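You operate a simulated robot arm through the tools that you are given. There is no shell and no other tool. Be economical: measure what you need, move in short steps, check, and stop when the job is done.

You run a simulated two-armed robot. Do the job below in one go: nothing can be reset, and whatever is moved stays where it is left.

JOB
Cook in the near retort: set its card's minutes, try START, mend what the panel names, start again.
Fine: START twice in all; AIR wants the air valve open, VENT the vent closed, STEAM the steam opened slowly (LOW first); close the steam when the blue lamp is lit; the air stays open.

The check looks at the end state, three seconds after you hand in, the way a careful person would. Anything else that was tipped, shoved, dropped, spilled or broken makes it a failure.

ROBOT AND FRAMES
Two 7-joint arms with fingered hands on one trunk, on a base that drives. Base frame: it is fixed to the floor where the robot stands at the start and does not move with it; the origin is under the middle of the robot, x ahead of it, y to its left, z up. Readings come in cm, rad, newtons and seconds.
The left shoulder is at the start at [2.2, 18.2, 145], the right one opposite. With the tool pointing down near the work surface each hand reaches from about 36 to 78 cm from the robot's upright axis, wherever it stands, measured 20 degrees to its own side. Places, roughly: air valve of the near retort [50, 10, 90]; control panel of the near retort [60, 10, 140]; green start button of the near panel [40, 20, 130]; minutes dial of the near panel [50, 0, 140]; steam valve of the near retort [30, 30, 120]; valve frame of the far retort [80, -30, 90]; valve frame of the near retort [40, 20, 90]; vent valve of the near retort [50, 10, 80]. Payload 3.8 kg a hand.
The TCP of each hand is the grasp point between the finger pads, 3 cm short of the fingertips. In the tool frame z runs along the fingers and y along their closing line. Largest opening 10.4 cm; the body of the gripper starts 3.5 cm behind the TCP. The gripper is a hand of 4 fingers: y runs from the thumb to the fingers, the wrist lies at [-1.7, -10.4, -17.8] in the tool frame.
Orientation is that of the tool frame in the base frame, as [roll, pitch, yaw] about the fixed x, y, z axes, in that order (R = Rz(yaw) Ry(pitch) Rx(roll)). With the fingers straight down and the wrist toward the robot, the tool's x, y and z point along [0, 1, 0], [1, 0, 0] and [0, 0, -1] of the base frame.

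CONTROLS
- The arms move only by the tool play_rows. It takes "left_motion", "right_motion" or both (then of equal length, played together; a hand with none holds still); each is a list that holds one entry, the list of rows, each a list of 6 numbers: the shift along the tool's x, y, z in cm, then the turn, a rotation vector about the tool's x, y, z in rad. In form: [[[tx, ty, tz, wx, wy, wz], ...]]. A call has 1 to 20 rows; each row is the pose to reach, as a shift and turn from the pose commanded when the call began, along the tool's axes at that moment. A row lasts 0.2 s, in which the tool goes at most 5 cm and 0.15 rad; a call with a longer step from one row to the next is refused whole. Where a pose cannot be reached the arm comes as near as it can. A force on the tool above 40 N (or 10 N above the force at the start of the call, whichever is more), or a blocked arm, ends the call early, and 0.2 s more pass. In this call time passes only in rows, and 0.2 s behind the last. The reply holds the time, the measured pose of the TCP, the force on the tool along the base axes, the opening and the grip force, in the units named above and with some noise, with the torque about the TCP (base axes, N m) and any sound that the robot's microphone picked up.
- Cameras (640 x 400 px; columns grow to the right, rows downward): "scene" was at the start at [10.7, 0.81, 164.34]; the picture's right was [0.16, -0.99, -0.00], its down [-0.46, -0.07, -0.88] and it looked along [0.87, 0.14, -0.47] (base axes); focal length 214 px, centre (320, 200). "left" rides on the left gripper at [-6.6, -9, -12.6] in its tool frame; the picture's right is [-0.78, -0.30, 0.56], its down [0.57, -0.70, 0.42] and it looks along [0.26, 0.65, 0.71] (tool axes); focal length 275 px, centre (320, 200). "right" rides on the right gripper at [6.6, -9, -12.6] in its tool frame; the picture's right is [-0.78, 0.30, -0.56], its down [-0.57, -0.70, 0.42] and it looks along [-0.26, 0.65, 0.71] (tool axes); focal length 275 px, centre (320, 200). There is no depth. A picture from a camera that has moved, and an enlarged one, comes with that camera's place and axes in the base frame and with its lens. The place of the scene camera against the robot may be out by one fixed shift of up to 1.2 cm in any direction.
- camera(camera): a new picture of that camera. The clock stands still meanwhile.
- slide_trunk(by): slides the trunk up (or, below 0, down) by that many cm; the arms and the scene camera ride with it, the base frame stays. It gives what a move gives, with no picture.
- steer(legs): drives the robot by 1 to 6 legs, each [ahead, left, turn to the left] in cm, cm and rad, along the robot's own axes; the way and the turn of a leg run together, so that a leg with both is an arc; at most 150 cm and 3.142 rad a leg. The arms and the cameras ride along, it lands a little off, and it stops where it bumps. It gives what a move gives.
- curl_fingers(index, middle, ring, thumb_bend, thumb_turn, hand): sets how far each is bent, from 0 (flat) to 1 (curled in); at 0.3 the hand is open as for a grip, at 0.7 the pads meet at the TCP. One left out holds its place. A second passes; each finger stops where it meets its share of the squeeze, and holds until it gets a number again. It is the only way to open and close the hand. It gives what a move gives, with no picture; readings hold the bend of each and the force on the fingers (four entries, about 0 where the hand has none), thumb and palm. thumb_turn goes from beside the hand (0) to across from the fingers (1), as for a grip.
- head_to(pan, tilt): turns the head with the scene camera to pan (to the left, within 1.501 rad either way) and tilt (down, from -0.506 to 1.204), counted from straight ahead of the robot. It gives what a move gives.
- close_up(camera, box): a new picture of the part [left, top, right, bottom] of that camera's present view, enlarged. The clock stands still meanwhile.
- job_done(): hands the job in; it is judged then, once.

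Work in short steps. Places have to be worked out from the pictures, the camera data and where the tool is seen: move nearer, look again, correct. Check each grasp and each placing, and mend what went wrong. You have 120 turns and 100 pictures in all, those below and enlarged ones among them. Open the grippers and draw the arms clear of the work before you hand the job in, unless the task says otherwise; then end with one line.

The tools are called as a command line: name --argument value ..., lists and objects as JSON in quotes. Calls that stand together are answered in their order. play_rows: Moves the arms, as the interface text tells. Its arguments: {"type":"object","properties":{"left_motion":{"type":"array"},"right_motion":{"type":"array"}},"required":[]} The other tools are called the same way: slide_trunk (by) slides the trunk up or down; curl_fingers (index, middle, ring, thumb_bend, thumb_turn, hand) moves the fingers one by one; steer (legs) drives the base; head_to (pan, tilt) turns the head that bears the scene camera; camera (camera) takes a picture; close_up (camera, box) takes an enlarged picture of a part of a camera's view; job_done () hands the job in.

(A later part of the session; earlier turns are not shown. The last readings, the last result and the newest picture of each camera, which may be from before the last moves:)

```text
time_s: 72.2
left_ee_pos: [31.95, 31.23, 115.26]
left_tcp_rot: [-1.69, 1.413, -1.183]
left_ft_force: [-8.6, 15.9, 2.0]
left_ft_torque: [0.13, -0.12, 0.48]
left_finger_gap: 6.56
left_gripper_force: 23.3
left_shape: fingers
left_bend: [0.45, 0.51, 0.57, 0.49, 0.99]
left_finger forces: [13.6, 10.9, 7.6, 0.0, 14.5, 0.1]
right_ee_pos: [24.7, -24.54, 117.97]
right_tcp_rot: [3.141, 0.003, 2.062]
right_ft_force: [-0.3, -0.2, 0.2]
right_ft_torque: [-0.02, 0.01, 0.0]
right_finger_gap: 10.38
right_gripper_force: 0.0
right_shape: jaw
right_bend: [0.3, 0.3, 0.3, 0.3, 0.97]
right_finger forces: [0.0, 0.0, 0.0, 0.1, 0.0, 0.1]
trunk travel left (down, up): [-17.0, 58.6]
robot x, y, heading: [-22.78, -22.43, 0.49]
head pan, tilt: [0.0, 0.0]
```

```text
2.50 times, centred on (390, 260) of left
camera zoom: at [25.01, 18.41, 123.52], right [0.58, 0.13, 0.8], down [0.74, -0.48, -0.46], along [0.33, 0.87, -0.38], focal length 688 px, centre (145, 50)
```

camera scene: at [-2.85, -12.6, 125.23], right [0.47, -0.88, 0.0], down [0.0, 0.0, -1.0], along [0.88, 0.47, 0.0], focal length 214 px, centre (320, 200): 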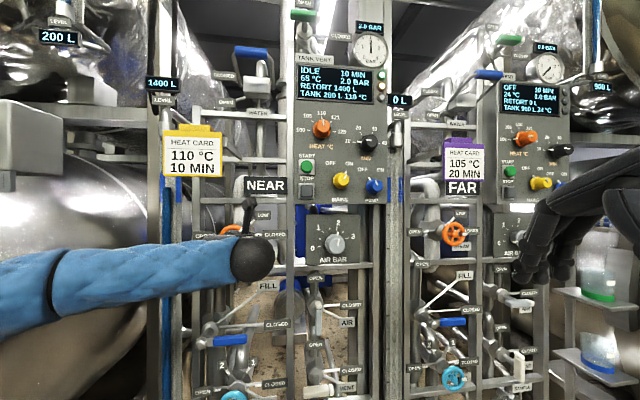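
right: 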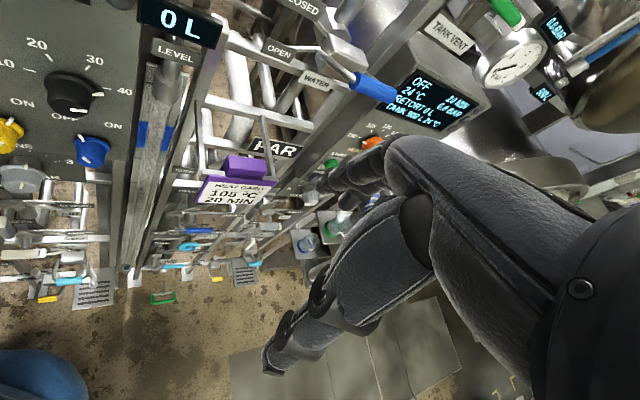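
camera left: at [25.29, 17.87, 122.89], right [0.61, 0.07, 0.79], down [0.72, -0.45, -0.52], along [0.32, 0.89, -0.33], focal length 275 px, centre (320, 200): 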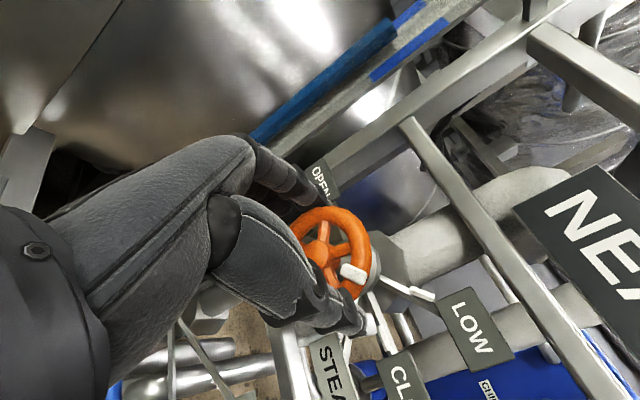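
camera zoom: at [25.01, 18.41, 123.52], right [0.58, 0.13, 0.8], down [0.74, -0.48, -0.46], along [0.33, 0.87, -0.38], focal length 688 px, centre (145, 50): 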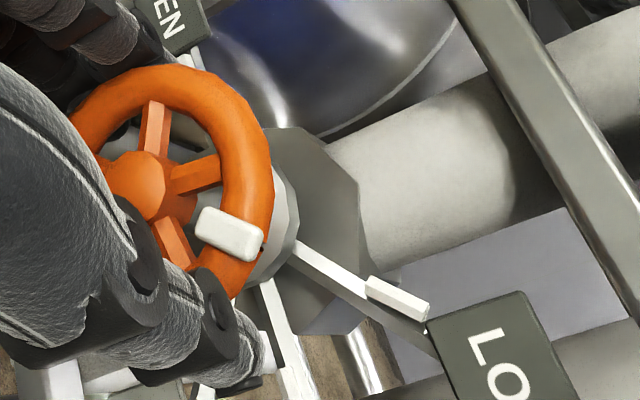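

The pointer lies parallel with the LOW arm. I read the panel closely.

close_up --camera "scene" --box '[290, 55, 400, 125]'

```text
5.71 times, centred on (345, 90) of scene
camera zoom: at [-2.85, -12.6, 125.23], right [0.47, -0.88, 0.0], down [0.0, 0.0, -1.0], along [0.88, 0.47, 0.0], focal length 1226 px, centre (177, 829)
```

zoom: 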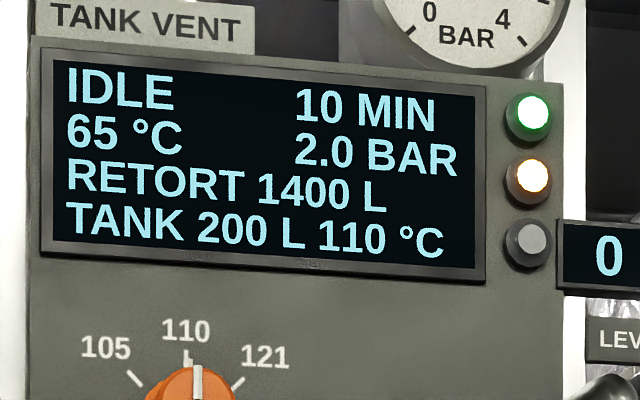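

The amber lamp lit and the tank is warming (110 °C): steam is on LOW. I keep opening slowly, 0.6 rad more in this grip.

play_rows --left_motion '[[[0, 0, 0, 0, 0, -0.08], [0, 0, 0, 0, 0, -0.16], [0, 0, 0, 0, 0, -0.24], [0, 0, 0, 0, 0, -0.32], [0, 0, 0, 0, 0, -0.4], [0, 0, 0, 0, 0, -0.5], [0, 0, 0, 0, 0, -0.6]]]'

camera --camera "scene"

camera --camera "left"

```text
time_s: 73.8
left_ee_pos: [31.93, 31.23, 115.14]
left_tcp_rot: [-1.603, 0.811, -1.091]
left_ft_force: [-5.8, 18.8, -0.9]
left_ft_torque: [0.31, -0.31, 0.23]
left_finger_gap: 6.48
left_gripper_force: 23.3
left_shape: fingers
left_bend: [0.44, 0.51, 0.58, 0.5, 0.99]
left_finger forces: [14.8, 12.0, 6.1, 0.1, 14.1, 0.0]
right_ee_pos: [24.76, -24.49, 117.92]
right_tcp_rot: [-3.141, 0.002, 2.061]
right_ft_force: [0.3, 0.5, -0.6]
right_ft_torque: [0.03, 0.02, -0.02]
right_finger_gap: 10.36
right_gripper_force: 0.1
right_shape: jaw
right_bend: [0.3, 0.3, 0.3, 0.3, 0.97]
right_finger forces: [0.1, 0.0, 0.0, 0.1, 0.0, 0.1]
trunk travel left (down, up): [-17.0, 58.6]
robot x, y, heading: [-23.23, -22.64, 0.496]
head pan, tilt: [0.0, 0.0]
```

```text
45 pictures are left
camera scene: at [-2.79, -12.52, 125.22], right [0.47, -0.88, 0.0], down [0.0, 0.0, -1.0], along [0.88, 0.47, 0.0], focal length 214 px, centre (320, 200)
```

scene: 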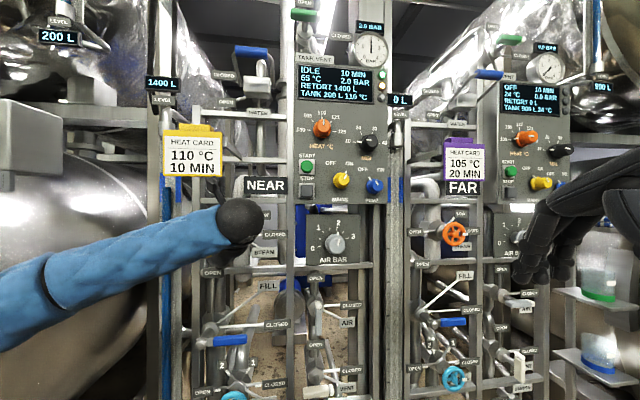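

```text
44 pictures are left
camera left: at [22.27, 23.61, 126.47], right [0.35, 0.56, 0.76], down [0.81, -0.58, 0.06], along [0.47, 0.59, -0.65], focal length 275 px, centre (320, 200)
```

left: 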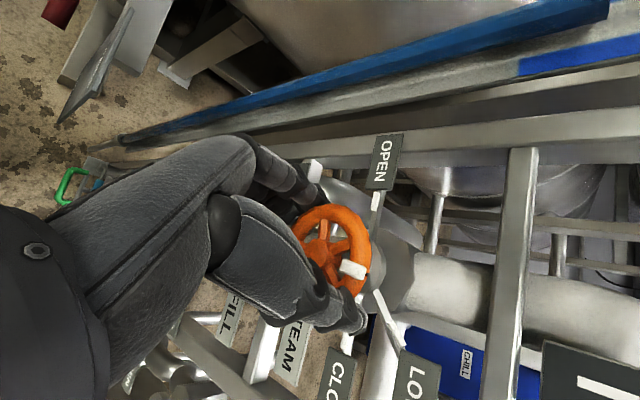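

The pointer is now about straight up with roughly 95° left to OPEN. I release, pull back 4 cm, roll the hand back clockwise 1.4 rad and go in again.

curl_fingers --hand "left" --index 0.3 --middle 0.3 --ring 0.3 --thumb_bend 0.3

play_rows --left_motion '[[[0, 0, -2, 0, 0, 0], [0, 0, -4, 0, 0, 0.1], [0, 0, -4, 0, 0, 0.25], [0, 0, -4, 0, 0, 0.4], [0, 0, -4, 0, 0, 0.55], [0, 0, -4, 0, 0, 0.7], [0, 0, -4, 0, 0, 0.85], [0, 0, -4, 0, 0, 1.0], [0, 0, -4, 0, 0, 1.15], [0, 0, -4, 0, 0, 1.3], [0, 0, -4, 0, 0, 1.4]]]'

camera --camera "left"

```text
time_s: 74.8
left_ee_pos: [32.23, 30.91, 115.24]
left_tcp_rot: [-1.6, 0.816, -1.089]
left_ft_force: [-0.3, -0.9, -0.2]
left_ft_torque: [0.02, 0.01, -0.03]
left_finger_gap: 10.43
left_gripper_force: 0.1
left_shape: fingers
left_bend: [0.3, 0.3, 0.3, 0.3, 0.97]
left_finger forces: [0.0, 0.1, 0.0, 0.0, 0.0, 0.0]
right_ee_pos: [24.89, -24.85, 117.94]
right_tcp_rot: [-3.141, 0.0, 2.061]
right_ft_force: [0.8, -0.7, 0.5]
right_ft_torque: [-0.02, 0.0, -0.01]
right_finger_gap: 10.38
right_gripper_force: 0.1
right_shape: jaw
right_bend: [0.3, 0.3, 0.3, 0.3, 0.97]
right_finger forces: [0.0, 0.0, 0.0, 0.0, 0.0, 0.1]
trunk travel left (down, up): [-17.0, 58.6]
robot x, y, heading: [-23.02, -22.65, 0.488]
head pan, tilt: [0.0, 0.0]
```

```text
time_s: 77.2
left_ee_pos: [28.7, 29.11, 115.36]
left_tcp_rot: [1.603, 0.922, 2.099]
left_ft_force: [-0.4, 0.2, 0.0]
left_ft_torque: [0.0, -0.02, -0.02]
left_finger_gap: 10.4
left_gripper_force: 0.1
left_shape: fingers
left_bend: [0.3, 0.3, 0.3, 0.3, 0.97]
left_finger forces: [0.1, 0.1, 0.0, 0.0, 0.0, 0.0]
right_ee_pos: [24.9, -24.76, 117.97]
right_tcp_rot: [-3.141, 0.001, 2.061]
right_ft_force: [0.4, 0.2, 0.8]
right_ft_torque: [-0.01, -0.02, 0.01]
right_finger_gap: 10.36
right_gripper_force: 0.1
right_shape: jaw
right_bend: [0.3, 0.3, 0.3, 0.3, 0.97]
right_finger forces: [0.0, 0.0, 0.0, 0.1, 0.0, 0.1]
trunk travel left (down, up): [-17.0, 58.6]
robot x, y, heading: [-22.53, -23.15, 0.488]
head pan, tilt: [0.0, 0.0]
```

```text
43 pictures are left
camera left: at [23.11, 13.26, 115.58], right [0.83, -0.34, 0.43], down [0.46, 0.01, -0.89], along [0.3, 0.94, 0.17], focal length 275 px, centre (320, 200)
```

left: 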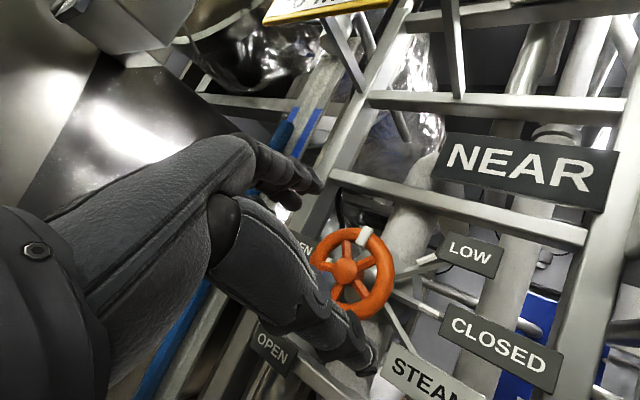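

The pointer now stands up at 90°. I advance 4 cm again and grip.

play_rows --left_motion '[[[0, 0, 1.5, 0, 0, 0], [0, 0, 3, 0, 0, 0], [0, 0, 4.1, 0, 0, 0]]]'

curl_fingers --hand "left" --index 0.65 --middle 0.65 --ring 0.65 --thumb_bend 0.65

play_rows --left_motion '[[[0, 0, 0, 0, 0, -0.1], [0, 0, 0, 0, 0, -0.2], [0, 0, 0, 0, 0, -0.3], [0, 0, 0, 0, 0, -0.4], [0, 0, 0, 0, 0, -0.5], [0, 0, 0, 0, 0, -0.6], [0, 0, 0, 0, 0, -0.7], [0, 0, 0, 0, 0, -0.8], [0, 0, 0, 0, 0, -0.9], [0, 0, 0, 0, 0, -1.0], [0, 0, 0, 0, 0, -1.1], [0, 0, 0, 0, 0, -1.2], [0, 0, 0, 0, 0, -1.3], [0, 0, 0, 0, 0, -1.4]]]'

camera --camera "left"

camera --camera "scene"

```text
time_s: 78.0
left_ee_pos: [32.39, 31.0, 115.31]
left_tcp_rot: [1.605, 0.924, 2.101]
left_ft_force: [-0.2, -0.1, 0.1]
left_ft_torque: [0.02, 0.01, -0.04]
left_finger_gap: 10.43
left_gripper_force: 0.0
left_shape: fingers
left_bend: [0.3, 0.3, 0.3, 0.3, 0.97]
left_finger forces: [0.0, 0.0, 0.0, 0.0, 0.1, 0.0]
right_ee_pos: [24.7, -24.77, 117.99]
right_tcp_rot: [3.141, 0.001, 2.062]
right_ft_force: [0.7, 0.3, -0.2]
right_ft_torque: [0.02, -0.01, 0.0]
right_finger_gap: 10.39
right_gripper_force: 0.0
right_shape: jaw
right_bend: [0.3, 0.3, 0.3, 0.3, 0.97]
right_finger forces: [0.1, 0.0, 0.0, 0.0, 0.0, 0.0]
trunk travel left (down, up): [-17.0, 58.6]
robot x, y, heading: [-22.84, -22.8, 0.487]
head pan, tilt: [0.0, 0.0]
```

```text
time_s: 79.0
left_ee_pos: [32.19, 31.17, 115.39]
left_tcp_rot: [1.599, 0.926, 2.097]
left_ft_force: [3.7, 11.5, 11.1]
left_ft_torque: [0.19, -0.2, 0.16]
left_finger_gap: 6.38
left_gripper_force: 24.7
left_shape: fingers
left_bend: [0.47, 0.51, 0.56, 0.47, 0.99]
left_finger forces: [13.0, 9.2, 8.3, 0.0, 18.1, 0.1]
right_ee_pos: [24.73, -24.69, 118.08]
right_tcp_rot: [-3.141, 0.002, 2.062]
right_ft_force: [0.1, 0.2, 0.8]
right_ft_torque: [0.03, 0.01, -0.02]
right_finger_gap: 10.39
right_gripper_force: 0.0
right_shape: jaw
right_bend: [0.3, 0.3, 0.3, 0.3, 0.97]
right_finger forces: [0.0, 0.0, 0.1, 0.0, 0.0, 0.0]
trunk travel left (down, up): [-17.0, 58.6]
robot x, y, heading: [-22.91, -22.98, 0.491]
head pan, tilt: [0.0, 0.0]
```

```text
time_s: 82.0
left_ee_pos: [32.06, 31.41, 115.22]
left_tcp_rot: [-1.598, 0.81, -1.084]
left_ft_force: [-6.8, 20.4, 1.0]
left_ft_torque: [0.46, -0.48, 0.16]
left_finger_gap: 6.33
left_gripper_force: 26.4
left_shape: fingers
left_bend: [0.45, 0.51, 0.57, 0.5, 0.98]
left_finger forces: [15.1, 13.0, 6.7, 0.0, 17.1, 0.0]
right_ee_pos: [24.66, -24.46, 117.96]
right_tcp_rot: [3.139, 0.001, 2.061]
right_ft_force: [0.0, 0.7, 1.4]
right_ft_torque: [0.01, 0.01, 0.0]
right_finger_gap: 10.39
right_gripper_force: 0.1
right_shape: jaw
right_bend: [0.3, 0.3, 0.3, 0.3, 0.97]
right_finger forces: [0.0, 0.0, 0.0, 0.0, 0.0, 0.1]
trunk travel left (down, up): [-17.0, 58.6]
robot x, y, heading: [-22.92, -22.79, 0.493]
head pan, tilt: [0.0, 0.0]
```

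```text
42 pictures are left
camera left: at [22.26, 23.7, 126.53], right [0.35, 0.56, 0.76], down [0.81, -0.58, 0.06], along [0.47, 0.59, -0.65], focal length 275 px, centre (320, 200)
```

left: 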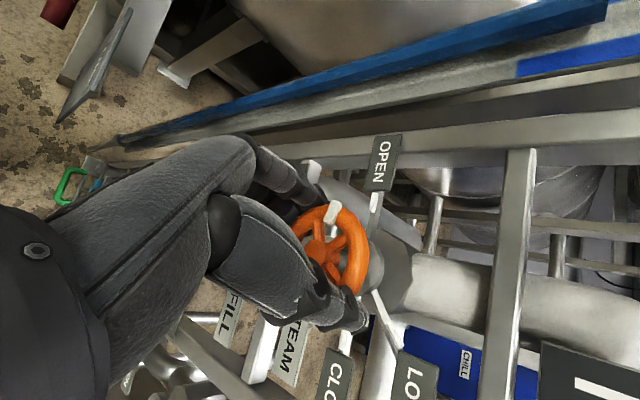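

```text
41 pictures are left
camera scene: at [-2.85, -12.53, 125.23], right [0.47, -0.88, 0.0], down [0.0, 0.0, -1.0], along [0.88, 0.47, 0.0], focal length 214 px, centre (320, 200)
```

scene: 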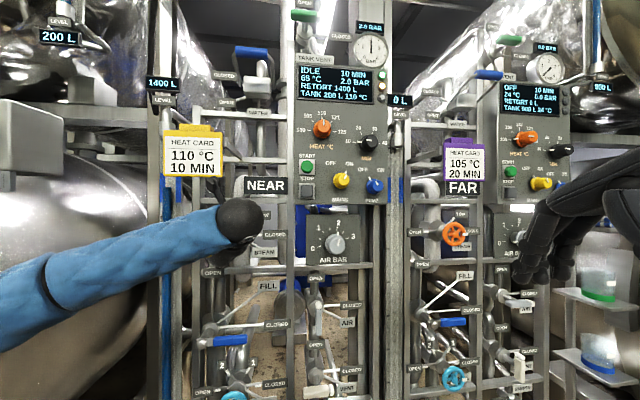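

The pointer is turned toward OPEN. I check closely how it lines up with the OPEN arm and read the panel.

close_up --camera "left" --box '[280, 120, 450, 330]'

close_up --camera "scene" --box '[290, 55, 400, 125]'

```text
1.90 times, centred on (365, 225) of left
camera zoom: at [22.26, 23.7, 126.53], right [0.35, 0.56, 0.76], down [0.81, -0.58, 0.06], along [0.47, 0.59, -0.65], focal length 524 px, centre (234, 152)
```

zoom: 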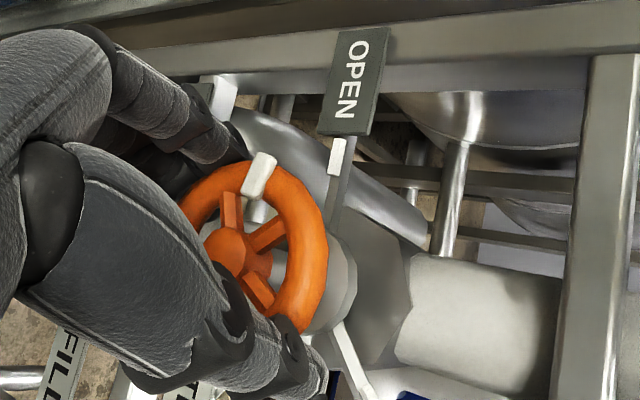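

```text
5.71 times, centred on (345, 90) of scene
camera zoom: at [-2.85, -12.53, 125.23], right [0.47, -0.88, 0.0], down [0.0, 0.0, -1.0], along [0.88, 0.47, 0.0], focal length 1226 px, centre (177, 829)
```

zoom: 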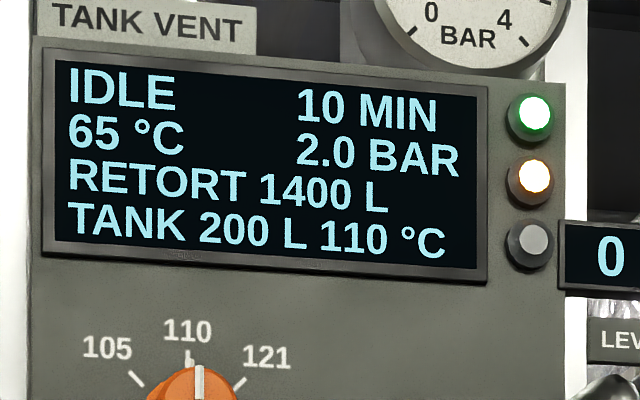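

Pointer and OPEN arm line up; the tank holds 110 °C. I release, pull back, roll to the poking posture and move right, clear of the card, before rising.

curl_fingers --hand "left" --index 0.3 --middle 0.3 --ring 0.3 --thumb_bend 0.3

play_rows --left_motion '[[[0, 0, -2, 0, 0, 0], [0, 0, -5, 0, 0, 0.1], [0, 0, -8, 0, 0, 0.25], [0, 0, -9, 0, 0, 0.4], [0, 0, -9, 0, 0, 0.55], [0, 0, -9, 0, 0, 0.7], [0, 0, -9, 0, 0, 0.75], [0, 0, -9, 0, 0, 0.75]]]'

play_rows --left_motion '[[[0, -3.5, 0, 0, 0, 0], [0, -7, 0, 0, 0, 0], [0, -10.5, 0, 0, 0, 0], [0, -14, 0, 0, 0, 0], [0, -17.5, 0, 0, 0, 0], [0, -17.5, 0, 0, 0, 0]]]'

camera --camera "left"

```text
time_s: 83.0
left_ee_pos: [32.25, 31.04, 115.32]
left_tcp_rot: [-1.6, 0.817, -1.089]
left_ft_force: [0.7, 0.6, 0.3]
left_ft_torque: [-0.01, -0.02, -0.02]
left_finger_gap: 10.42
left_gripper_force: 0.1
left_shape: fingers
left_bend: [0.3, 0.3, 0.3, 0.3, 0.97]
left_finger forces: [0.0, 0.0, 0.1, 0.0, 0.0, 0.0]
right_ee_pos: [24.7, -24.79, 118.08]
right_tcp_rot: [3.141, 0.0, 2.062]
right_ft_force: [-0.8, -0.2, 0.5]
right_ft_torque: [0.01, 0.01, -0.01]
right_finger_gap: 10.37
right_gripper_force: 0.0
right_shape: jaw
right_bend: [0.3, 0.3, 0.3, 0.3, 0.97]
right_finger forces: [0.1, 0.0, 0.0, 0.0, 0.0, 0.1]
trunk travel left (down, up): [-17.0, 58.6]
robot x, y, heading: [-22.91, -22.5, 0.493]
head pan, tilt: [0.0, 0.0]
```

```text
time_s: 84.8
left_ee_pos: [24.33, 26.7, 115.46]
left_tcp_rot: [-3.009, 1.552, -2.506]
left_ft_force: [-0.1, -0.1, 0.3]
left_ft_torque: [-0.01, -0.01, -0.01]
left_finger_gap: 10.41
left_gripper_force: 0.1
left_shape: fingers
left_bend: [0.3, 0.3, 0.3, 0.3, 0.97]
left_finger forces: [0.0, 0.0, 0.1, 0.0, 0.0, 0.0]
right_ee_pos: [24.81, -24.81, 117.91]
right_tcp_rot: [-3.141, 0.0, 2.061]
right_ft_force: [0.3, -0.4, 0.0]
right_ft_torque: [0.0, 0.04, -0.02]
right_finger_gap: 10.4
right_gripper_force: 0.1
right_shape: jaw
right_bend: [0.3, 0.3, 0.3, 0.3, 0.97]
right_finger forces: [0.0, 0.0, 0.0, 0.0, 0.0, 0.1]
trunk travel left (down, up): [-17.0, 58.6]
robot x, y, heading: [-23.09, -22.83, 0.491]
head pan, tilt: [0.0, 0.0]
```

```text
time_s: 86.2
left_ee_pos: [32.76, 11.16, 115.73]
left_tcp_rot: [-2.994, 1.551, -2.492]
left_ft_force: [0.6, 0.6, 0.7]
left_ft_torque: [0.01, 0.01, -0.02]
left_finger_gap: 10.47
left_gripper_force: 0.0
left_shape: fingers
left_bend: [0.3, 0.3, 0.3, 0.3, 0.97]
left_finger forces: [0.0, 0.0, 0.1, 0.0, 0.0, 0.0]
right_ee_pos: [24.78, -24.75, 118.03]
right_tcp_rot: [3.14, 0.0, 2.06]
right_ft_force: [0.0, 1.0, 0.6]
right_ft_torque: [-0.01, -0.01, 0.02]
right_finger_gap: 10.38
right_gripper_force: 0.0
right_shape: jaw
right_bend: [0.3, 0.3, 0.3, 0.3, 0.97]
right_finger forces: [0.1, 0.1, 0.0, 0.0, 0.0, 0.0]
trunk travel left (down, up): [-17.0, 58.6]
robot x, y, heading: [-23.01, -22.87, 0.489]
head pan, tilt: [0.0, 0.0]
```

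```text
38 pictures are left
camera left: at [26.36, -2.66, 122.6], right [0.64, 0.02, 0.77], down [0.7, -0.42, -0.58], along [0.31, 0.91, -0.28], focal length 275 px, centre (320, 200)
```

left: 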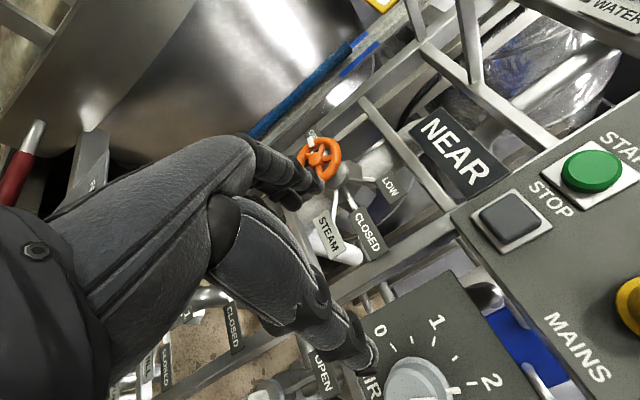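

I shape the poking hand and raise it 18 cm in front of START, 4 cm short of it.

curl_fingers --hand "left" --index 1.0 --middle 0.68 --ring 1.0 --thumb_bend 0.68

play_rows --left_motion '[[[-3.6, 0, 0, 0, 0, 0], [-7.2, 0, 0, 0, 0, 0], [-10.8, 0, 0, 0, 0, 0], [-14.4, 0, 0, 0, 0, 0], [-17.9, -0.3, 0, 0, 0, 0], [-17.9, -0.3, 3, 0, 0, 0], [-17.9, -0.3, 5.6, 0, 0, 0], [-17.9, -0.3, 5.6, 0, 0, 0]]]'

camera --camera "left"

```text
time_s: 87.2
left_ee_pos: [32.94, 11.14, 115.65]
left_tcp_rot: [-2.906, 1.55, -2.403]
left_ft_force: [-0.6, -0.2, -0.1]
left_ft_torque: [-0.01, 0.0, -0.01]
left_finger_gap: 2.15
left_gripper_force: 0.1
left_shape: fingers
left_bend: [0.88, 0.68, 1.0, 0.64, 1.0]
left_finger forces: [0.0, 0.0, 0.1, 0.0, 0.0, 0.1]
right_ee_pos: [24.87, -24.82, 117.92]
right_tcp_rot: [-3.14, -0.001, 2.062]
right_ft_force: [-0.5, 0.1, -0.7]
right_ft_torque: [-0.01, 0.03, -0.01]
right_finger_gap: 10.39
right_gripper_force: 0.0
right_shape: jaw
right_bend: [0.3, 0.3, 0.3, 0.3, 0.97]
right_finger forces: [0.0, 0.1, 0.0, 0.0, 0.0, 0.1]
trunk travel left (down, up): [-17.0, 58.6]
robot x, y, heading: [-22.85, -22.82, 0.487]
head pan, tilt: [0.0, 0.0]
```

```text
time_s: 89.0
left_ee_pos: [38.16, 13.93, 133.48]
left_tcp_rot: [-2.995, 1.551, -2.493]
left_ft_force: [0.3, -0.5, -0.3]
left_ft_torque: [0.0, 0.02, -0.01]
left_finger_gap: 4.59
left_gripper_force: 0.1
left_shape: fingers
left_bend: [1.0, 0.68, 1.0, 0.68, 1.0]
left_finger forces: [0.0, 0.0, 0.0, 0.0, 0.2, 0.0]
right_ee_pos: [24.88, -24.8, 117.99]
right_tcp_rot: [3.142, 0.0, 2.061]
right_ft_force: [-0.4, 0.7, 0.0]
right_ft_torque: [-0.04, 0.0, 0.01]
right_finger_gap: 10.4
right_gripper_force: 0.0
right_shape: jaw
right_bend: [0.3, 0.3, 0.3, 0.3, 0.97]
right_finger forces: [0.0, 0.1, 0.0, 0.0, 0.0, 0.0]
trunk travel left (down, up): [-17.0, 58.6]
robot x, y, heading: [-22.89, -22.65, 0.491]
head pan, tilt: [0.0, 0.0]
```

```text
37 pictures are left
camera left: at [31.66, 0.08, 140.46], right [0.64, 0.02, 0.77], down [0.7, -0.42, -0.58], along [0.31, 0.91, -0.28], focal length 275 px, centre (320, 200)
```

left: 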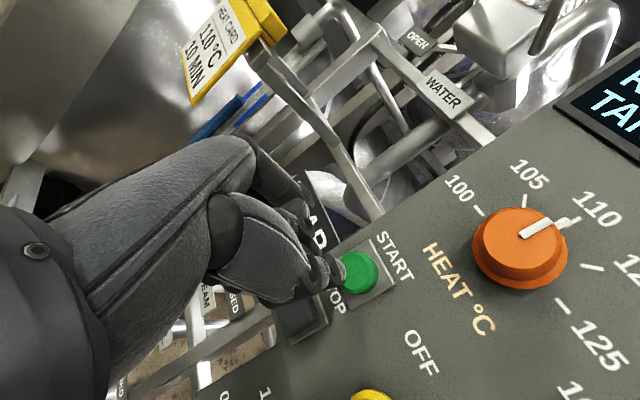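

Same alignment as in the first press. I press START once (second time in all) and draw back.

play_rows --left_motion '[[[0, 0, 1.5, 0, 0, 0], [0, 0, 3, 0, 0, 0], [0, 0, 3.4, 0, 0, 0], [0, 0, 3.8, 0, 0, 0], [0, 0, 4.3, 0, 0, 0]]]'

camera --camera "scene"

```text
time_s: 90.2
left_ee_pos: [40.19, 15.95, 132.75]
left_tcp_rot: [-2.92, 1.55, -2.418]
left_ft_force: [0.4, -0.3, 0.8]
left_ft_torque: [0.02, 0.02, -0.05]
left_finger_gap: 4.59
left_gripper_force: 0.1
left_shape: fingers
left_bend: [1.0, 0.68, 1.0, 0.68, 1.0]
left_finger forces: [0.0, 0.1, 0.0, 0.1, 0.1, 0.0]
left hand out of reach, approached as far as the arm can: row 2, 3, 4, 5
right_ee_pos: [24.94, -24.73, 117.98]
right_tcp_rot: [-3.14, -0.001, 2.063]
right_ft_force: [-0.1, -0.6, 0.3]
right_ft_torque: [0.01, 0.02, 0.01]
right_finger_gap: 10.38
right_gripper_force: 0.0
right_shape: jaw
right_bend: [0.3, 0.3, 0.3, 0.3, 0.97]
right_finger forces: [0.1, 0.0, 0.0, 0.0, 0.0, 0.1]
trunk travel left (down, up): [-17.0, 58.6]
robot x, y, heading: [-22.61, -22.48, 0.486]
head pan, tilt: [0.0, 0.0]
```

```text
36 pictures are left
camera scene: at [-2.71, -12.84, 125.24], right [0.47, -0.88, 0.0], down [0.0, 0.0, -1.0], along [0.88, 0.47, 0.0], focal length 214 px, centre (320, 200)
```

scene: 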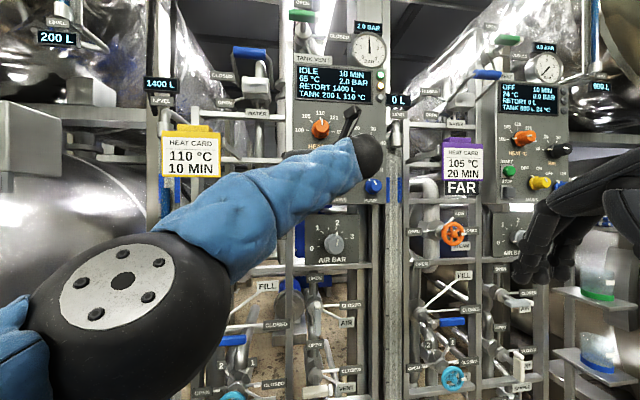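

The arm ran out of reach before touching. I draw back 8 cm, drive the robot 6 cm nearer and check alignment again.

play_rows --left_motion '[[[0, 0, -2.5, 0, 0, 0], [-0.7, -0.8, -5, 0, 0, 0], [-0.7, -0.8, -8, 0, 0, 0], [-0.7, -0.8, -8, 0, 0, 0]]]'

steer --legs '[[6, 0, 0]]'

camera --camera "left"

```text
time_s: 91.2
left_ee_pos: [33.51, 11.3, 133.69]
left_tcp_rot: [-3.012, 1.55, -2.51]
left_ft_force: [-0.8, 0.0, 0.0]
left_ft_torque: [-0.01, 0.02, -0.01]
left_finger_gap: 4.57
left_gripper_force: 0.0
left_shape: fingers
left_bend: [1.0, 0.68, 1.0, 0.68, 1.0]
left_finger forces: [0.0, 0.0, 0.0, 0.0, 0.0, 0.1]
right_ee_pos: [24.79, -24.75, 117.94]
right_tcp_rot: [-3.141, 0.002, 2.061]
right_ft_force: [0.1, 0.1, -0.3]
right_ft_torque: [0.01, 0.02, 0.0]
right_finger_gap: 10.39
right_gripper_force: 0.0
right_shape: jaw
right_bend: [0.3, 0.3, 0.3, 0.3, 0.97]
right_finger forces: [0.0, 0.0, 0.0, 0.0, 0.0, 0.0]
trunk travel left (down, up): [-17.0, 58.6]
robot x, y, heading: [-22.38, -23.1, 0.492]
head pan, tilt: [0.0, 0.0]
```

```text
time_s: 92.2
left_ee_pos: [39.16, 14.36, 133.7]
left_tcp_rot: [-2.934, 1.55, -2.432]
left_ft_force: [0.2, 0.1, -0.5]
left_ft_torque: [-0.01, -0.02, -0.02]
left_finger_gap: 4.58
left_gripper_force: 0.0
left_shape: fingers
left_bend: [1.0, 0.68, 1.0, 0.68, 1.0]
left_finger forces: [0.0, 0.1, 0.0, 0.0, 0.1, 0.0]
right_ee_pos: [30.31, -21.83, 117.96]
right_tcp_rot: [-3.141, -0.001, 2.062]
right_ft_force: [0.7, -0.7, -0.1]
right_ft_torque: [0.01, 0.03, 0.0]
right_finger_gap: 10.38
right_gripper_force: 0.0
right_shape: jaw
right_bend: [0.3, 0.3, 0.3, 0.3, 0.97]
right_finger forces: [0.0, 0.0, 0.1, 0.0, 0.1, 0.0]
trunk travel left (down, up): [-17.0, 58.6]
robot x, y, heading: [-17.75, -19.63, 0.492]
head pan, tilt: [0.0, 0.0]
```

```text
35 pictures are left
camera left: at [32.59, 0.48, 140.64], right [0.64, 0.02, 0.76], down [0.7, -0.42, -0.58], along [0.31, 0.91, -0.28], focal length 275 px, centre (320, 200)
```

left: 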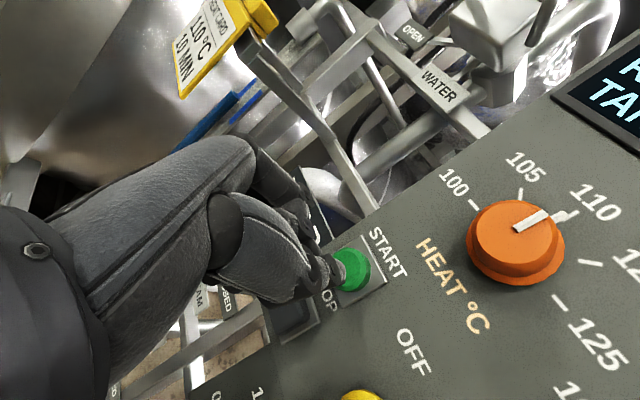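

Aligned, with contact about 2.8 cm ahead. I press START now.

play_rows --left_motion '[[[0, 0, 1.5, 0, 0, 0], [0, 0, 2.4, 0, 0, 0], [0, 0, 2.8, 0, 0, 0], [0, 0, 3.1, 0, 0, 0], [0, 0, 3.4, 0, 0, 0]]]'

close_up --camera "scene" --box '[280, 30, 420, 125]'

```text
time_s: 93.4
left_ee_pos: [41.84, 15.73, 133.83]
left_tcp_rot: [-2.976, 1.551, -2.471]
left_ft_force: [-9.9, -3.2, -2.0]
left_ft_torque: [-0.06, 0.1, 0.11]
left_finger_gap: 4.6
left_gripper_force: 4.7
left_shape: fingers
left_bend: [1.0, 0.71, 1.0, 0.68, 1.0]
left_finger forces: [0.0, 9.5, 0.0, 0.0, 0.0, 0.0]
right_ee_pos: [29.88, -21.93, 118.13]
right_tcp_rot: [3.139, 0.001, 2.061]
right_ft_force: [0.9, -0.7, -0.1]
right_ft_torque: [0.01, 0.01, 0.02]
right_finger_gap: 10.38
right_gripper_force: 0.0
right_shape: jaw
right_bend: [0.3, 0.3, 0.3, 0.3, 0.97]
right_finger forces: [0.0, 0.1, 0.0, 0.1, 0.0, 0.0]
trunk travel left (down, up): [-17.0, 58.6]
robot x, y, heading: [-17.5, -20.09, 0.49]
head pan, tilt: [0.0, 0.0]
heard: click
```

```text
4.21 times, centred on (350, 78) of scene
camera zoom: at [2.49, -10.0, 125.27], right [0.47, -0.88, 0.0], down [0.0, 0.0, -1.0], along [0.88, 0.47, 0.0], focal length 903 px, centre (194, 716)
```

zoom: 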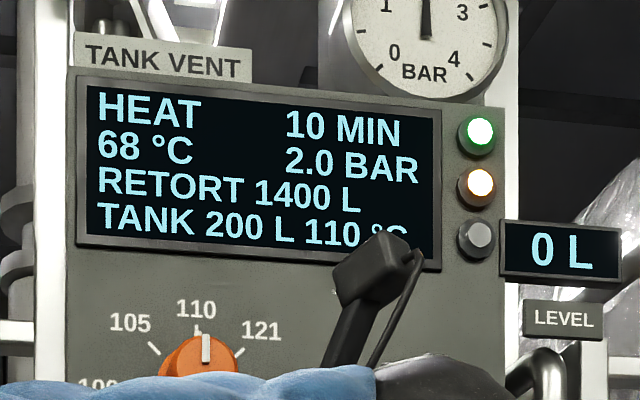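

It clicked and shows HEAT, temperature climbing. I withdraw, back the robot 6 cm and bring the hand down again toward the steam wheel to await the blue lamp.

play_rows --left_motion '[[[0, 0, -3.5, 0, 0, 0], [0, 0, -7, 0, 0, 0], [0, 0, -10, 0, 0, 0], [4, 0, -10, 0, 0, 0], [8, 0, -10, 0, 0, 0], [12, 0, -10, 0, 0, 0], [16, 0, -10, 0, 0, 0], [18.5, 0, -10, 0, 0, 0]]]'

steer --legs '[[-6, 0, 0]]'

curl_fingers --hand "left" --index 0.3 --middle 0.3 --ring 0.3 --thumb_bend 0.3

close_up --camera "scene" --box '[280, 30, 420, 125]'

```text
time_s: 95.2
left_ee_pos: [32.75, 10.74, 115.04]
left_tcp_rot: [-2.983, 1.549, -2.479]
left_ft_force: [0.3, 0.2, 0.0]
left_ft_torque: [-0.03, -0.04, 0.02]
left_finger_gap: 4.56
left_gripper_force: 0.1
left_shape: fingers
left_bend: [1.0, 0.68, 1.0, 0.68, 1.0]
left_finger forces: [0.0, 0.0, 0.0, 0.1, 0.0, 0.0]
right_ee_pos: [30.19, -21.81, 118.02]
right_tcp_rot: [-3.141, 0.0, 2.06]
right_ft_force: [-0.7, -0.2, 0.6]
right_ft_torque: [0.02, 0.02, -0.03]
right_finger_gap: 10.36
right_gripper_force: 0.0
right_shape: jaw
right_bend: [0.3, 0.3, 0.3, 0.3, 0.97]
right_finger forces: [0.0, 0.1, 0.1, 0.0, 0.0, 0.0]
trunk travel left (down, up): [-17.0, 58.6]
robot x, y, heading: [-17.61, -19.77, 0.492]
head pan, tilt: [0.0, 0.0]
```

```text
time_s: 96.2
left_ee_pos: [27.53, 7.99, 115.31]
left_tcp_rot: [-2.986, 1.551, -2.482]
left_ft_force: [-0.8, 0.2, 0.6]
left_ft_torque: [0.0, -0.01, -0.03]
left_finger_gap: 4.59
left_gripper_force: 0.1
left_shape: fingers
left_bend: [1.0, 0.68, 1.0, 0.68, 1.0]
left_finger forces: [0.0, 0.0, 0.0, 0.0, 0.1, 0.0]
right_ee_pos: [24.72, -24.66, 118.15]
right_tcp_rot: [3.141, 0.0, 2.059]
right_ft_force: [0.0, -0.3, 0.8]
right_ft_torque: [0.01, -0.01, 0.0]
right_finger_gap: 10.37
right_gripper_force: 0.1
right_shape: jaw
right_bend: [0.3, 0.3, 0.3, 0.3, 0.97]
right_finger forces: [0.0, 0.0, 0.0, 0.1, 0.1, 0.1]
trunk travel left (down, up): [-17.0, 58.6]
robot x, y, heading: [-22.44, -22.6, 0.493]
head pan, tilt: [0.0, 0.0]
```

```text
time_s: 97.2
left_ee_pos: [27.67, 7.95, 115.17]
left_tcp_rot: [-2.896, 1.551, -2.391]
left_ft_force: [-0.4, -0.2, 0.7]
left_ft_torque: [-0.04, 0.04, 0.0]
left_finger_gap: 10.42
left_gripper_force: 0.1
left_shape: fingers
left_bend: [0.3, 0.3, 0.3, 0.3, 0.97]
left_finger forces: [0.1, 0.1, 0.0, 0.0, 0.1, 0.0]
right_ee_pos: [24.92, -24.78, 118.09]
right_tcp_rot: [3.141, -0.001, 2.062]
right_ft_force: [-0.7, 0.7, 0.4]
right_ft_torque: [-0.01, 0.0, 0.02]
right_finger_gap: 10.35
right_gripper_force: 0.0
right_shape: jaw
right_bend: [0.3, 0.3, 0.3, 0.3, 0.97]
right_finger forces: [0.0, 0.0, 0.0, 0.1, 0.0, 0.0]
trunk travel left (down, up): [-17.0, 58.6]
robot x, y, heading: [-22.87, -22.76, 0.491]
head pan, tilt: [0.0, 0.0]
```

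```text
4.21 times, centred on (350, 78) of scene
camera zoom: at [-2.56, -12.76, 125.24], right [0.47, -0.88, 0.0], down [0.0, 0.0, -1.0], along [0.88, 0.47, 0.0], focal length 903 px, centre (194, 716)
```

zoom: 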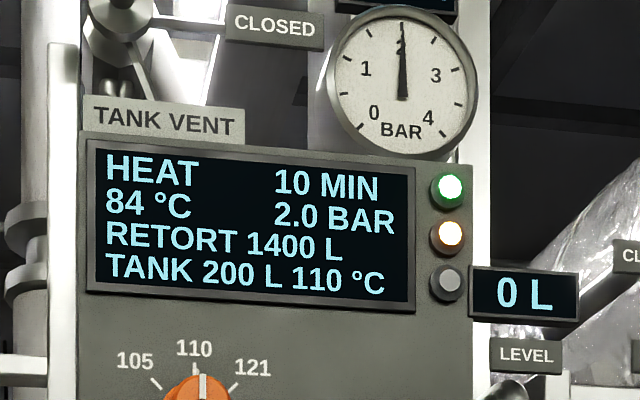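

84 °C and rising. I move the hand left to in front of the wheel and roll it counterclockwise, ready for a clockwise closing turn.

play_rows --left_motion '[[[0, 3.6, 0, 0, 0, 0], [0, 7.2, 0, 0, 0, 0], [0, 10.8, 0, 0, 0, -0.1], [0, 14.4, 0, 0, 0, -0.25], [0, 18.1, 0, 0, 0, -0.4], [0, 18.1, 2, 0, 0, -0.55], [0, 18.1, 4, 0, 0, -0.7], [0, 18.1, 6.5, 0, 0, -0.75], [0, 18.1, 6.5, 0, 0, -0.75]]]'

camera --camera "left"

close_up --camera "scene" --box '[280, 30, 420, 125]'

```text
time_s: 99.2
left_ee_pos: [24.5, 26.95, 115.1]
left_tcp_rot: [-1.597, 0.817, -1.084]
left_ft_force: [0.1, 0.1, 0.0]
left_ft_torque: [0.0, -0.02, 0.0]
left_finger_gap: 10.45
left_gripper_force: 0.0
left_shape: fingers
left_bend: [0.3, 0.3, 0.3, 0.3, 0.97]
left_finger forces: [0.1, 0.0, 0.0, 0.0, 0.1, 0.0]
right_ee_pos: [24.94, -24.53, 118.15]
right_tcp_rot: [-3.141, 0.0, 2.062]
right_ft_force: [0.0, 0.7, -0.1]
right_ft_torque: [-0.02, -0.02, 0.02]
right_finger_gap: 10.36
right_gripper_force: 0.1
right_shape: jaw
right_bend: [0.3, 0.3, 0.3, 0.3, 0.97]
right_finger forces: [0.1, 0.0, 0.0, 0.0, 0.1, 0.1]
trunk travel left (down, up): [-17.0, 58.6]
robot x, y, heading: [-22.5, -22.45, 0.491]
head pan, tilt: [0.0, 0.0]
```

```text
32 pictures are left
camera left: at [14.74, 19.32, 126.34], right [0.35, 0.55, 0.76], down [0.81, -0.59, 0.06], along [0.47, 0.59, -0.65], focal length 275 px, centre (320, 200)
```

left: 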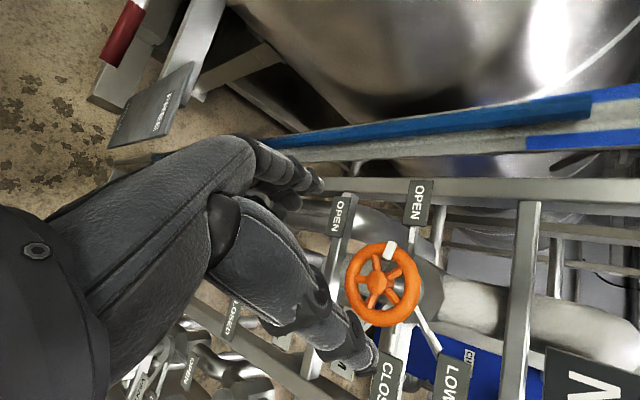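

```text
4.21 times, centred on (350, 78) of scene
camera zoom: at [-2.6, -12.76, 125.25], right [0.47, -0.88, 0.0], down [0.0, 0.0, -1.0], along [0.88, 0.47, 0.0], focal length 903 px, centre (194, 716)
```

zoom: 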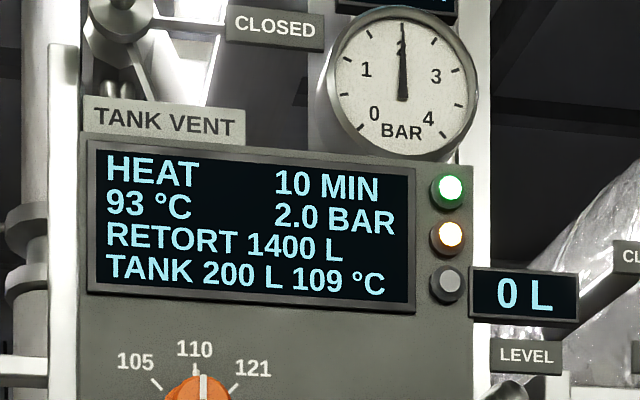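

The pointer is still on OPEN and the wheel is in line. I advance 8.7 cm around it with open fingers and then wait for the blue lamp.

play_rows --left_motion '[[[0, 0, 3, 0, 0, 0], [0, 0, 6, 0, 0, 0], [0, 0, 7.5, 0, 0, 0], [0, 0, 8.7, 0, 0, 0], [0, 0, 8.7, 0, 0, 0], [0, 0, 8.7, 0, 0, 0], [0, 0, 8.7, 0, 0, 0], [0, 0, 8.7, 0, 0, 0], [0, 0, 8.7, 0, 0, 0], [0, 0, 8.7, 0, 0, 0], [0, 0, 8.7, 0, 0, 0], [0, 0, 8.7, 0, 0, 0], [0, 0, 8.7, 0, 0, 0], [0, 0, 8.7, 0, 0, 0], [0, 0, 8.7, 0, 0, 0], [0, 0, 8.7, 0, 0, 0]]]'

close_up --camera "scene" --box '[280, 30, 420, 125]'

```text
time_s: 102.6
left_ee_pos: [32.2, 31.23, 114.78]
left_tcp_rot: [-1.599, 0.815, -1.09]
left_ft_force: [-0.9, -0.1, 0.2]
left_ft_torque: [0.03, -0.01, 0.02]
left_finger_gap: 10.42
left_gripper_force: 0.1
left_shape: fingers
left_bend: [0.3, 0.3, 0.3, 0.3, 0.97]
left_finger forces: [0.0, 0.0, 0.0, 0.0, 0.0, 0.0]
right_ee_pos: [25.0, -24.68, 117.98]
right_tcp_rot: [-3.141, 0.001, 2.06]
right_ft_force: [-0.4, 0.3, -0.2]
right_ft_torque: [-0.01, -0.02, 0.03]
right_finger_gap: 10.36
right_gripper_force: 0.1
right_shape: jaw
right_bend: [0.3, 0.3, 0.3, 0.3, 0.97]
right_finger forces: [0.1, 0.0, 0.0, 0.1, 0.1, 0.0]
trunk travel left (down, up): [-17.0, 58.6]
robot x, y, heading: [-22.68, -22.6, 0.488]
head pan, tilt: [0.0, 0.0]
```

```text
4.21 times, centred on (350, 78) of scene
camera zoom: at [-2.57, -12.76, 125.24], right [0.47, -0.88, 0.0], down [0.0, 0.0, -1.0], along [0.88, 0.47, 0.0], focal length 903 px, centre (194, 716)
```

zoom: 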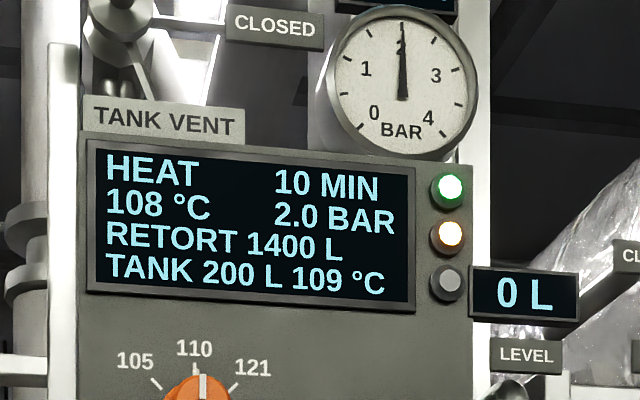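

At 108 °C and the blue lamp is still dark; I hold still 4 s more.

play_rows --left_motion '[[[0, 0, 0, 0, 0, 0], [0, 0, 0, 0, 0, 0], [0, 0, 0, 0, 0, 0], [0, 0, 0, 0, 0, 0], [0, 0, 0, 0, 0, 0], [0, 0, 0, 0, 0, 0], [0, 0, 0, 0, 0, 0], [0, 0, 0, 0, 0, 0], [0, 0, 0, 0, 0, 0], [0, 0, 0, 0, 0, 0], [0, 0, 0, 0, 0, 0], [0, 0, 0, 0, 0, 0], [0, 0, 0, 0, 0, 0], [0, 0, 0, 0, 0, 0], [0, 0, 0, 0, 0, 0], [0, 0, 0, 0, 0, 0], [0, 0, 0, 0, 0, 0], [0, 0, 0, 0, 0, 0], [0, 0, 0, 0, 0, 0], [0, 0, 0, 0, 0, 0]]]'

close_up --camera "scene" --box '[280, 30, 420, 125]'

```text
time_s: 106.8
left_ee_pos: [32.29, 31.1, 114.83]
left_tcp_rot: [-1.601, 0.817, -1.092]
left_ft_force: [0.4, -0.3, 0.1]
left_ft_torque: [-0.01, -0.02, 0.0]
left_finger_gap: 10.45
left_gripper_force: 0.0
left_shape: fingers
left_bend: [0.3, 0.3, 0.3, 0.3, 0.97]
left_finger forces: [0.1, 0.1, 0.0, 0.1, 0.1, 0.0]
right_ee_pos: [24.9, -24.75, 118.07]
right_tcp_rot: [-3.141, -0.001, 2.062]
right_ft_force: [-0.3, -0.8, -0.4]
right_ft_torque: [-0.03, -0.02, -0.01]
right_finger_gap: 10.38
right_gripper_force: 0.0
right_shape: jaw
right_bend: [0.3, 0.3, 0.3, 0.3, 0.97]
right_finger forces: [0.1, 0.1, 0.1, 0.0, 0.1, 0.0]
trunk travel left (down, up): [-17.0, 58.6]
robot x, y, heading: [-22.7, -22.9, 0.492]
head pan, tilt: [0.0, 0.0]
```

```text
4.21 times, centred on (350, 78) of scene
camera zoom: at [-2.57, -12.76, 125.24], right [0.47, -0.88, 0.0], down [0.0, 0.0, -1.0], along [0.88, 0.47, 0.0], focal length 903 px, centre (194, 716)
```

zoom: 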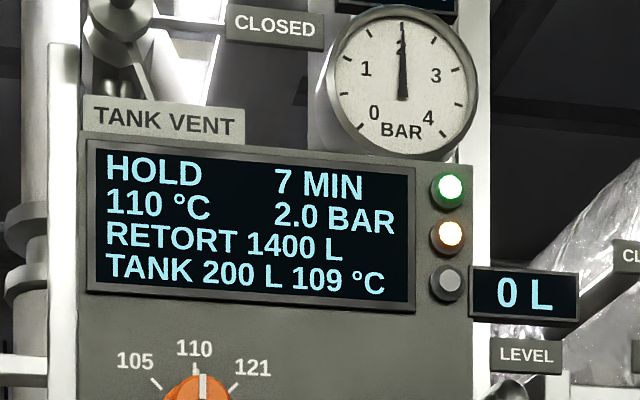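

HOLD at 110 °C with 7 minutes left, about 1 s a minute. I wait 4 s twice and look.

play_rows --left_motion '[[[0, 0, 0, 0, 0, 0], [0, 0, 0, 0, 0, 0], [0, 0, 0, 0, 0, 0], [0, 0, 0, 0, 0, 0], [0, 0, 0, 0, 0, 0], [0, 0, 0, 0, 0, 0], [0, 0, 0, 0, 0, 0], [0, 0, 0, 0, 0, 0], [0, 0, 0, 0, 0, 0], [0, 0, 0, 0, 0, 0], [0, 0, 0, 0, 0, 0], [0, 0, 0, 0, 0, 0], [0, 0, 0, 0, 0, 0], [0, 0, 0, 0, 0, 0], [0, 0, 0, 0, 0, 0], [0, 0, 0, 0, 0, 0], [0, 0, 0, 0, 0, 0], [0, 0, 0, 0, 0, 0], [0, 0, 0, 0, 0, 0], [0, 0, 0, 0, 0, 0]]]'

play_rows --left_motion '[[[0, 0, 0, 0, 0, 0], [0, 0, 0, 0, 0, 0], [0, 0, 0, 0, 0, 0], [0, 0, 0, 0, 0, 0], [0, 0, 0, 0, 0, 0], [0, 0, 0, 0, 0, 0], [0, 0, 0, 0, 0, 0], [0, 0, 0, 0, 0, 0], [0, 0, 0, 0, 0, 0], [0, 0, 0, 0, 0, 0], [0, 0, 0, 0, 0, 0], [0, 0, 0, 0, 0, 0], [0, 0, 0, 0, 0, 0], [0, 0, 0, 0, 0, 0], [0, 0, 0, 0, 0, 0], [0, 0, 0, 0, 0, 0]]]'

close_up --camera "scene" --box '[280, 30, 420, 125]'

```text
time_s: 111.0
left_ee_pos: [32.22, 31.15, 114.87]
left_tcp_rot: [-1.6, 0.816, -1.091]
left_ft_force: [-0.1, -0.4, 0.1]
left_ft_torque: [-0.02, 0.05, -0.04]
left_finger_gap: 10.46
left_gripper_force: 0.1
left_shape: fingers
left_bend: [0.3, 0.3, 0.3, 0.3, 0.97]
left_finger forces: [0.0, 0.1, 0.0, 0.0, 0.1, 0.0]
right_ee_pos: [24.95, -24.8, 117.92]
right_tcp_rot: [-3.141, -0.001, 2.061]
right_ft_force: [0.1, -0.3, 0.0]
right_ft_torque: [-0.04, 0.02, -0.01]
right_finger_gap: 10.37
right_gripper_force: 0.1
right_shape: jaw
right_bend: [0.3, 0.3, 0.3, 0.3, 0.97]
right_finger forces: [0.0, 0.0, 0.0, 0.1, 0.1, 0.0]
trunk travel left (down, up): [-17.0, 58.6]
robot x, y, heading: [-23.28, -22.89, 0.492]
head pan, tilt: [0.0, 0.0]
```

```text
time_s: 114.4
left_ee_pos: [32.21, 31.11, 114.85]
left_tcp_rot: [-1.6, 0.816, -1.092]
left_ft_force: [0.4, -0.9, 0.4]
left_ft_torque: [0.0, 0.0, 0.03]
left_finger_gap: 10.42
left_gripper_force: 0.1
left_shape: fingers
left_bend: [0.3, 0.3, 0.3, 0.3, 0.97]
left_finger forces: [0.1, 0.0, 0.0, 0.0, 0.1, 0.1]
right_ee_pos: [24.98, -24.71, 117.91]
right_tcp_rot: [-3.141, 0.001, 2.061]
right_ft_force: [0.3, 0.3, 1.1]
right_ft_torque: [0.03, 0.02, 0.0]
right_finger_gap: 10.36
right_gripper_force: 0.0
right_shape: jaw
right_bend: [0.3, 0.3, 0.3, 0.3, 0.97]
right_finger forces: [0.1, 0.0, 0.0, 0.0, 0.0, 0.0]
trunk travel left (down, up): [-17.0, 58.6]
robot x, y, heading: [-22.78, -22.52, 0.49]
head pan, tilt: [0.0, 0.0]
```

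```text
4.21 times, centred on (350, 78) of scene
camera zoom: at [-2.57, -12.76, 125.24], right [0.47, -0.88, 0.0], down [0.0, 0.0, -1.0], along [0.88, 0.47, 0.0], focal length 903 px, centre (194, 716)
```

zoom: 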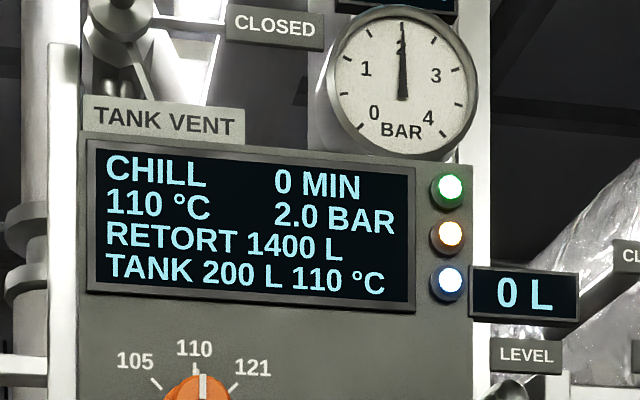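

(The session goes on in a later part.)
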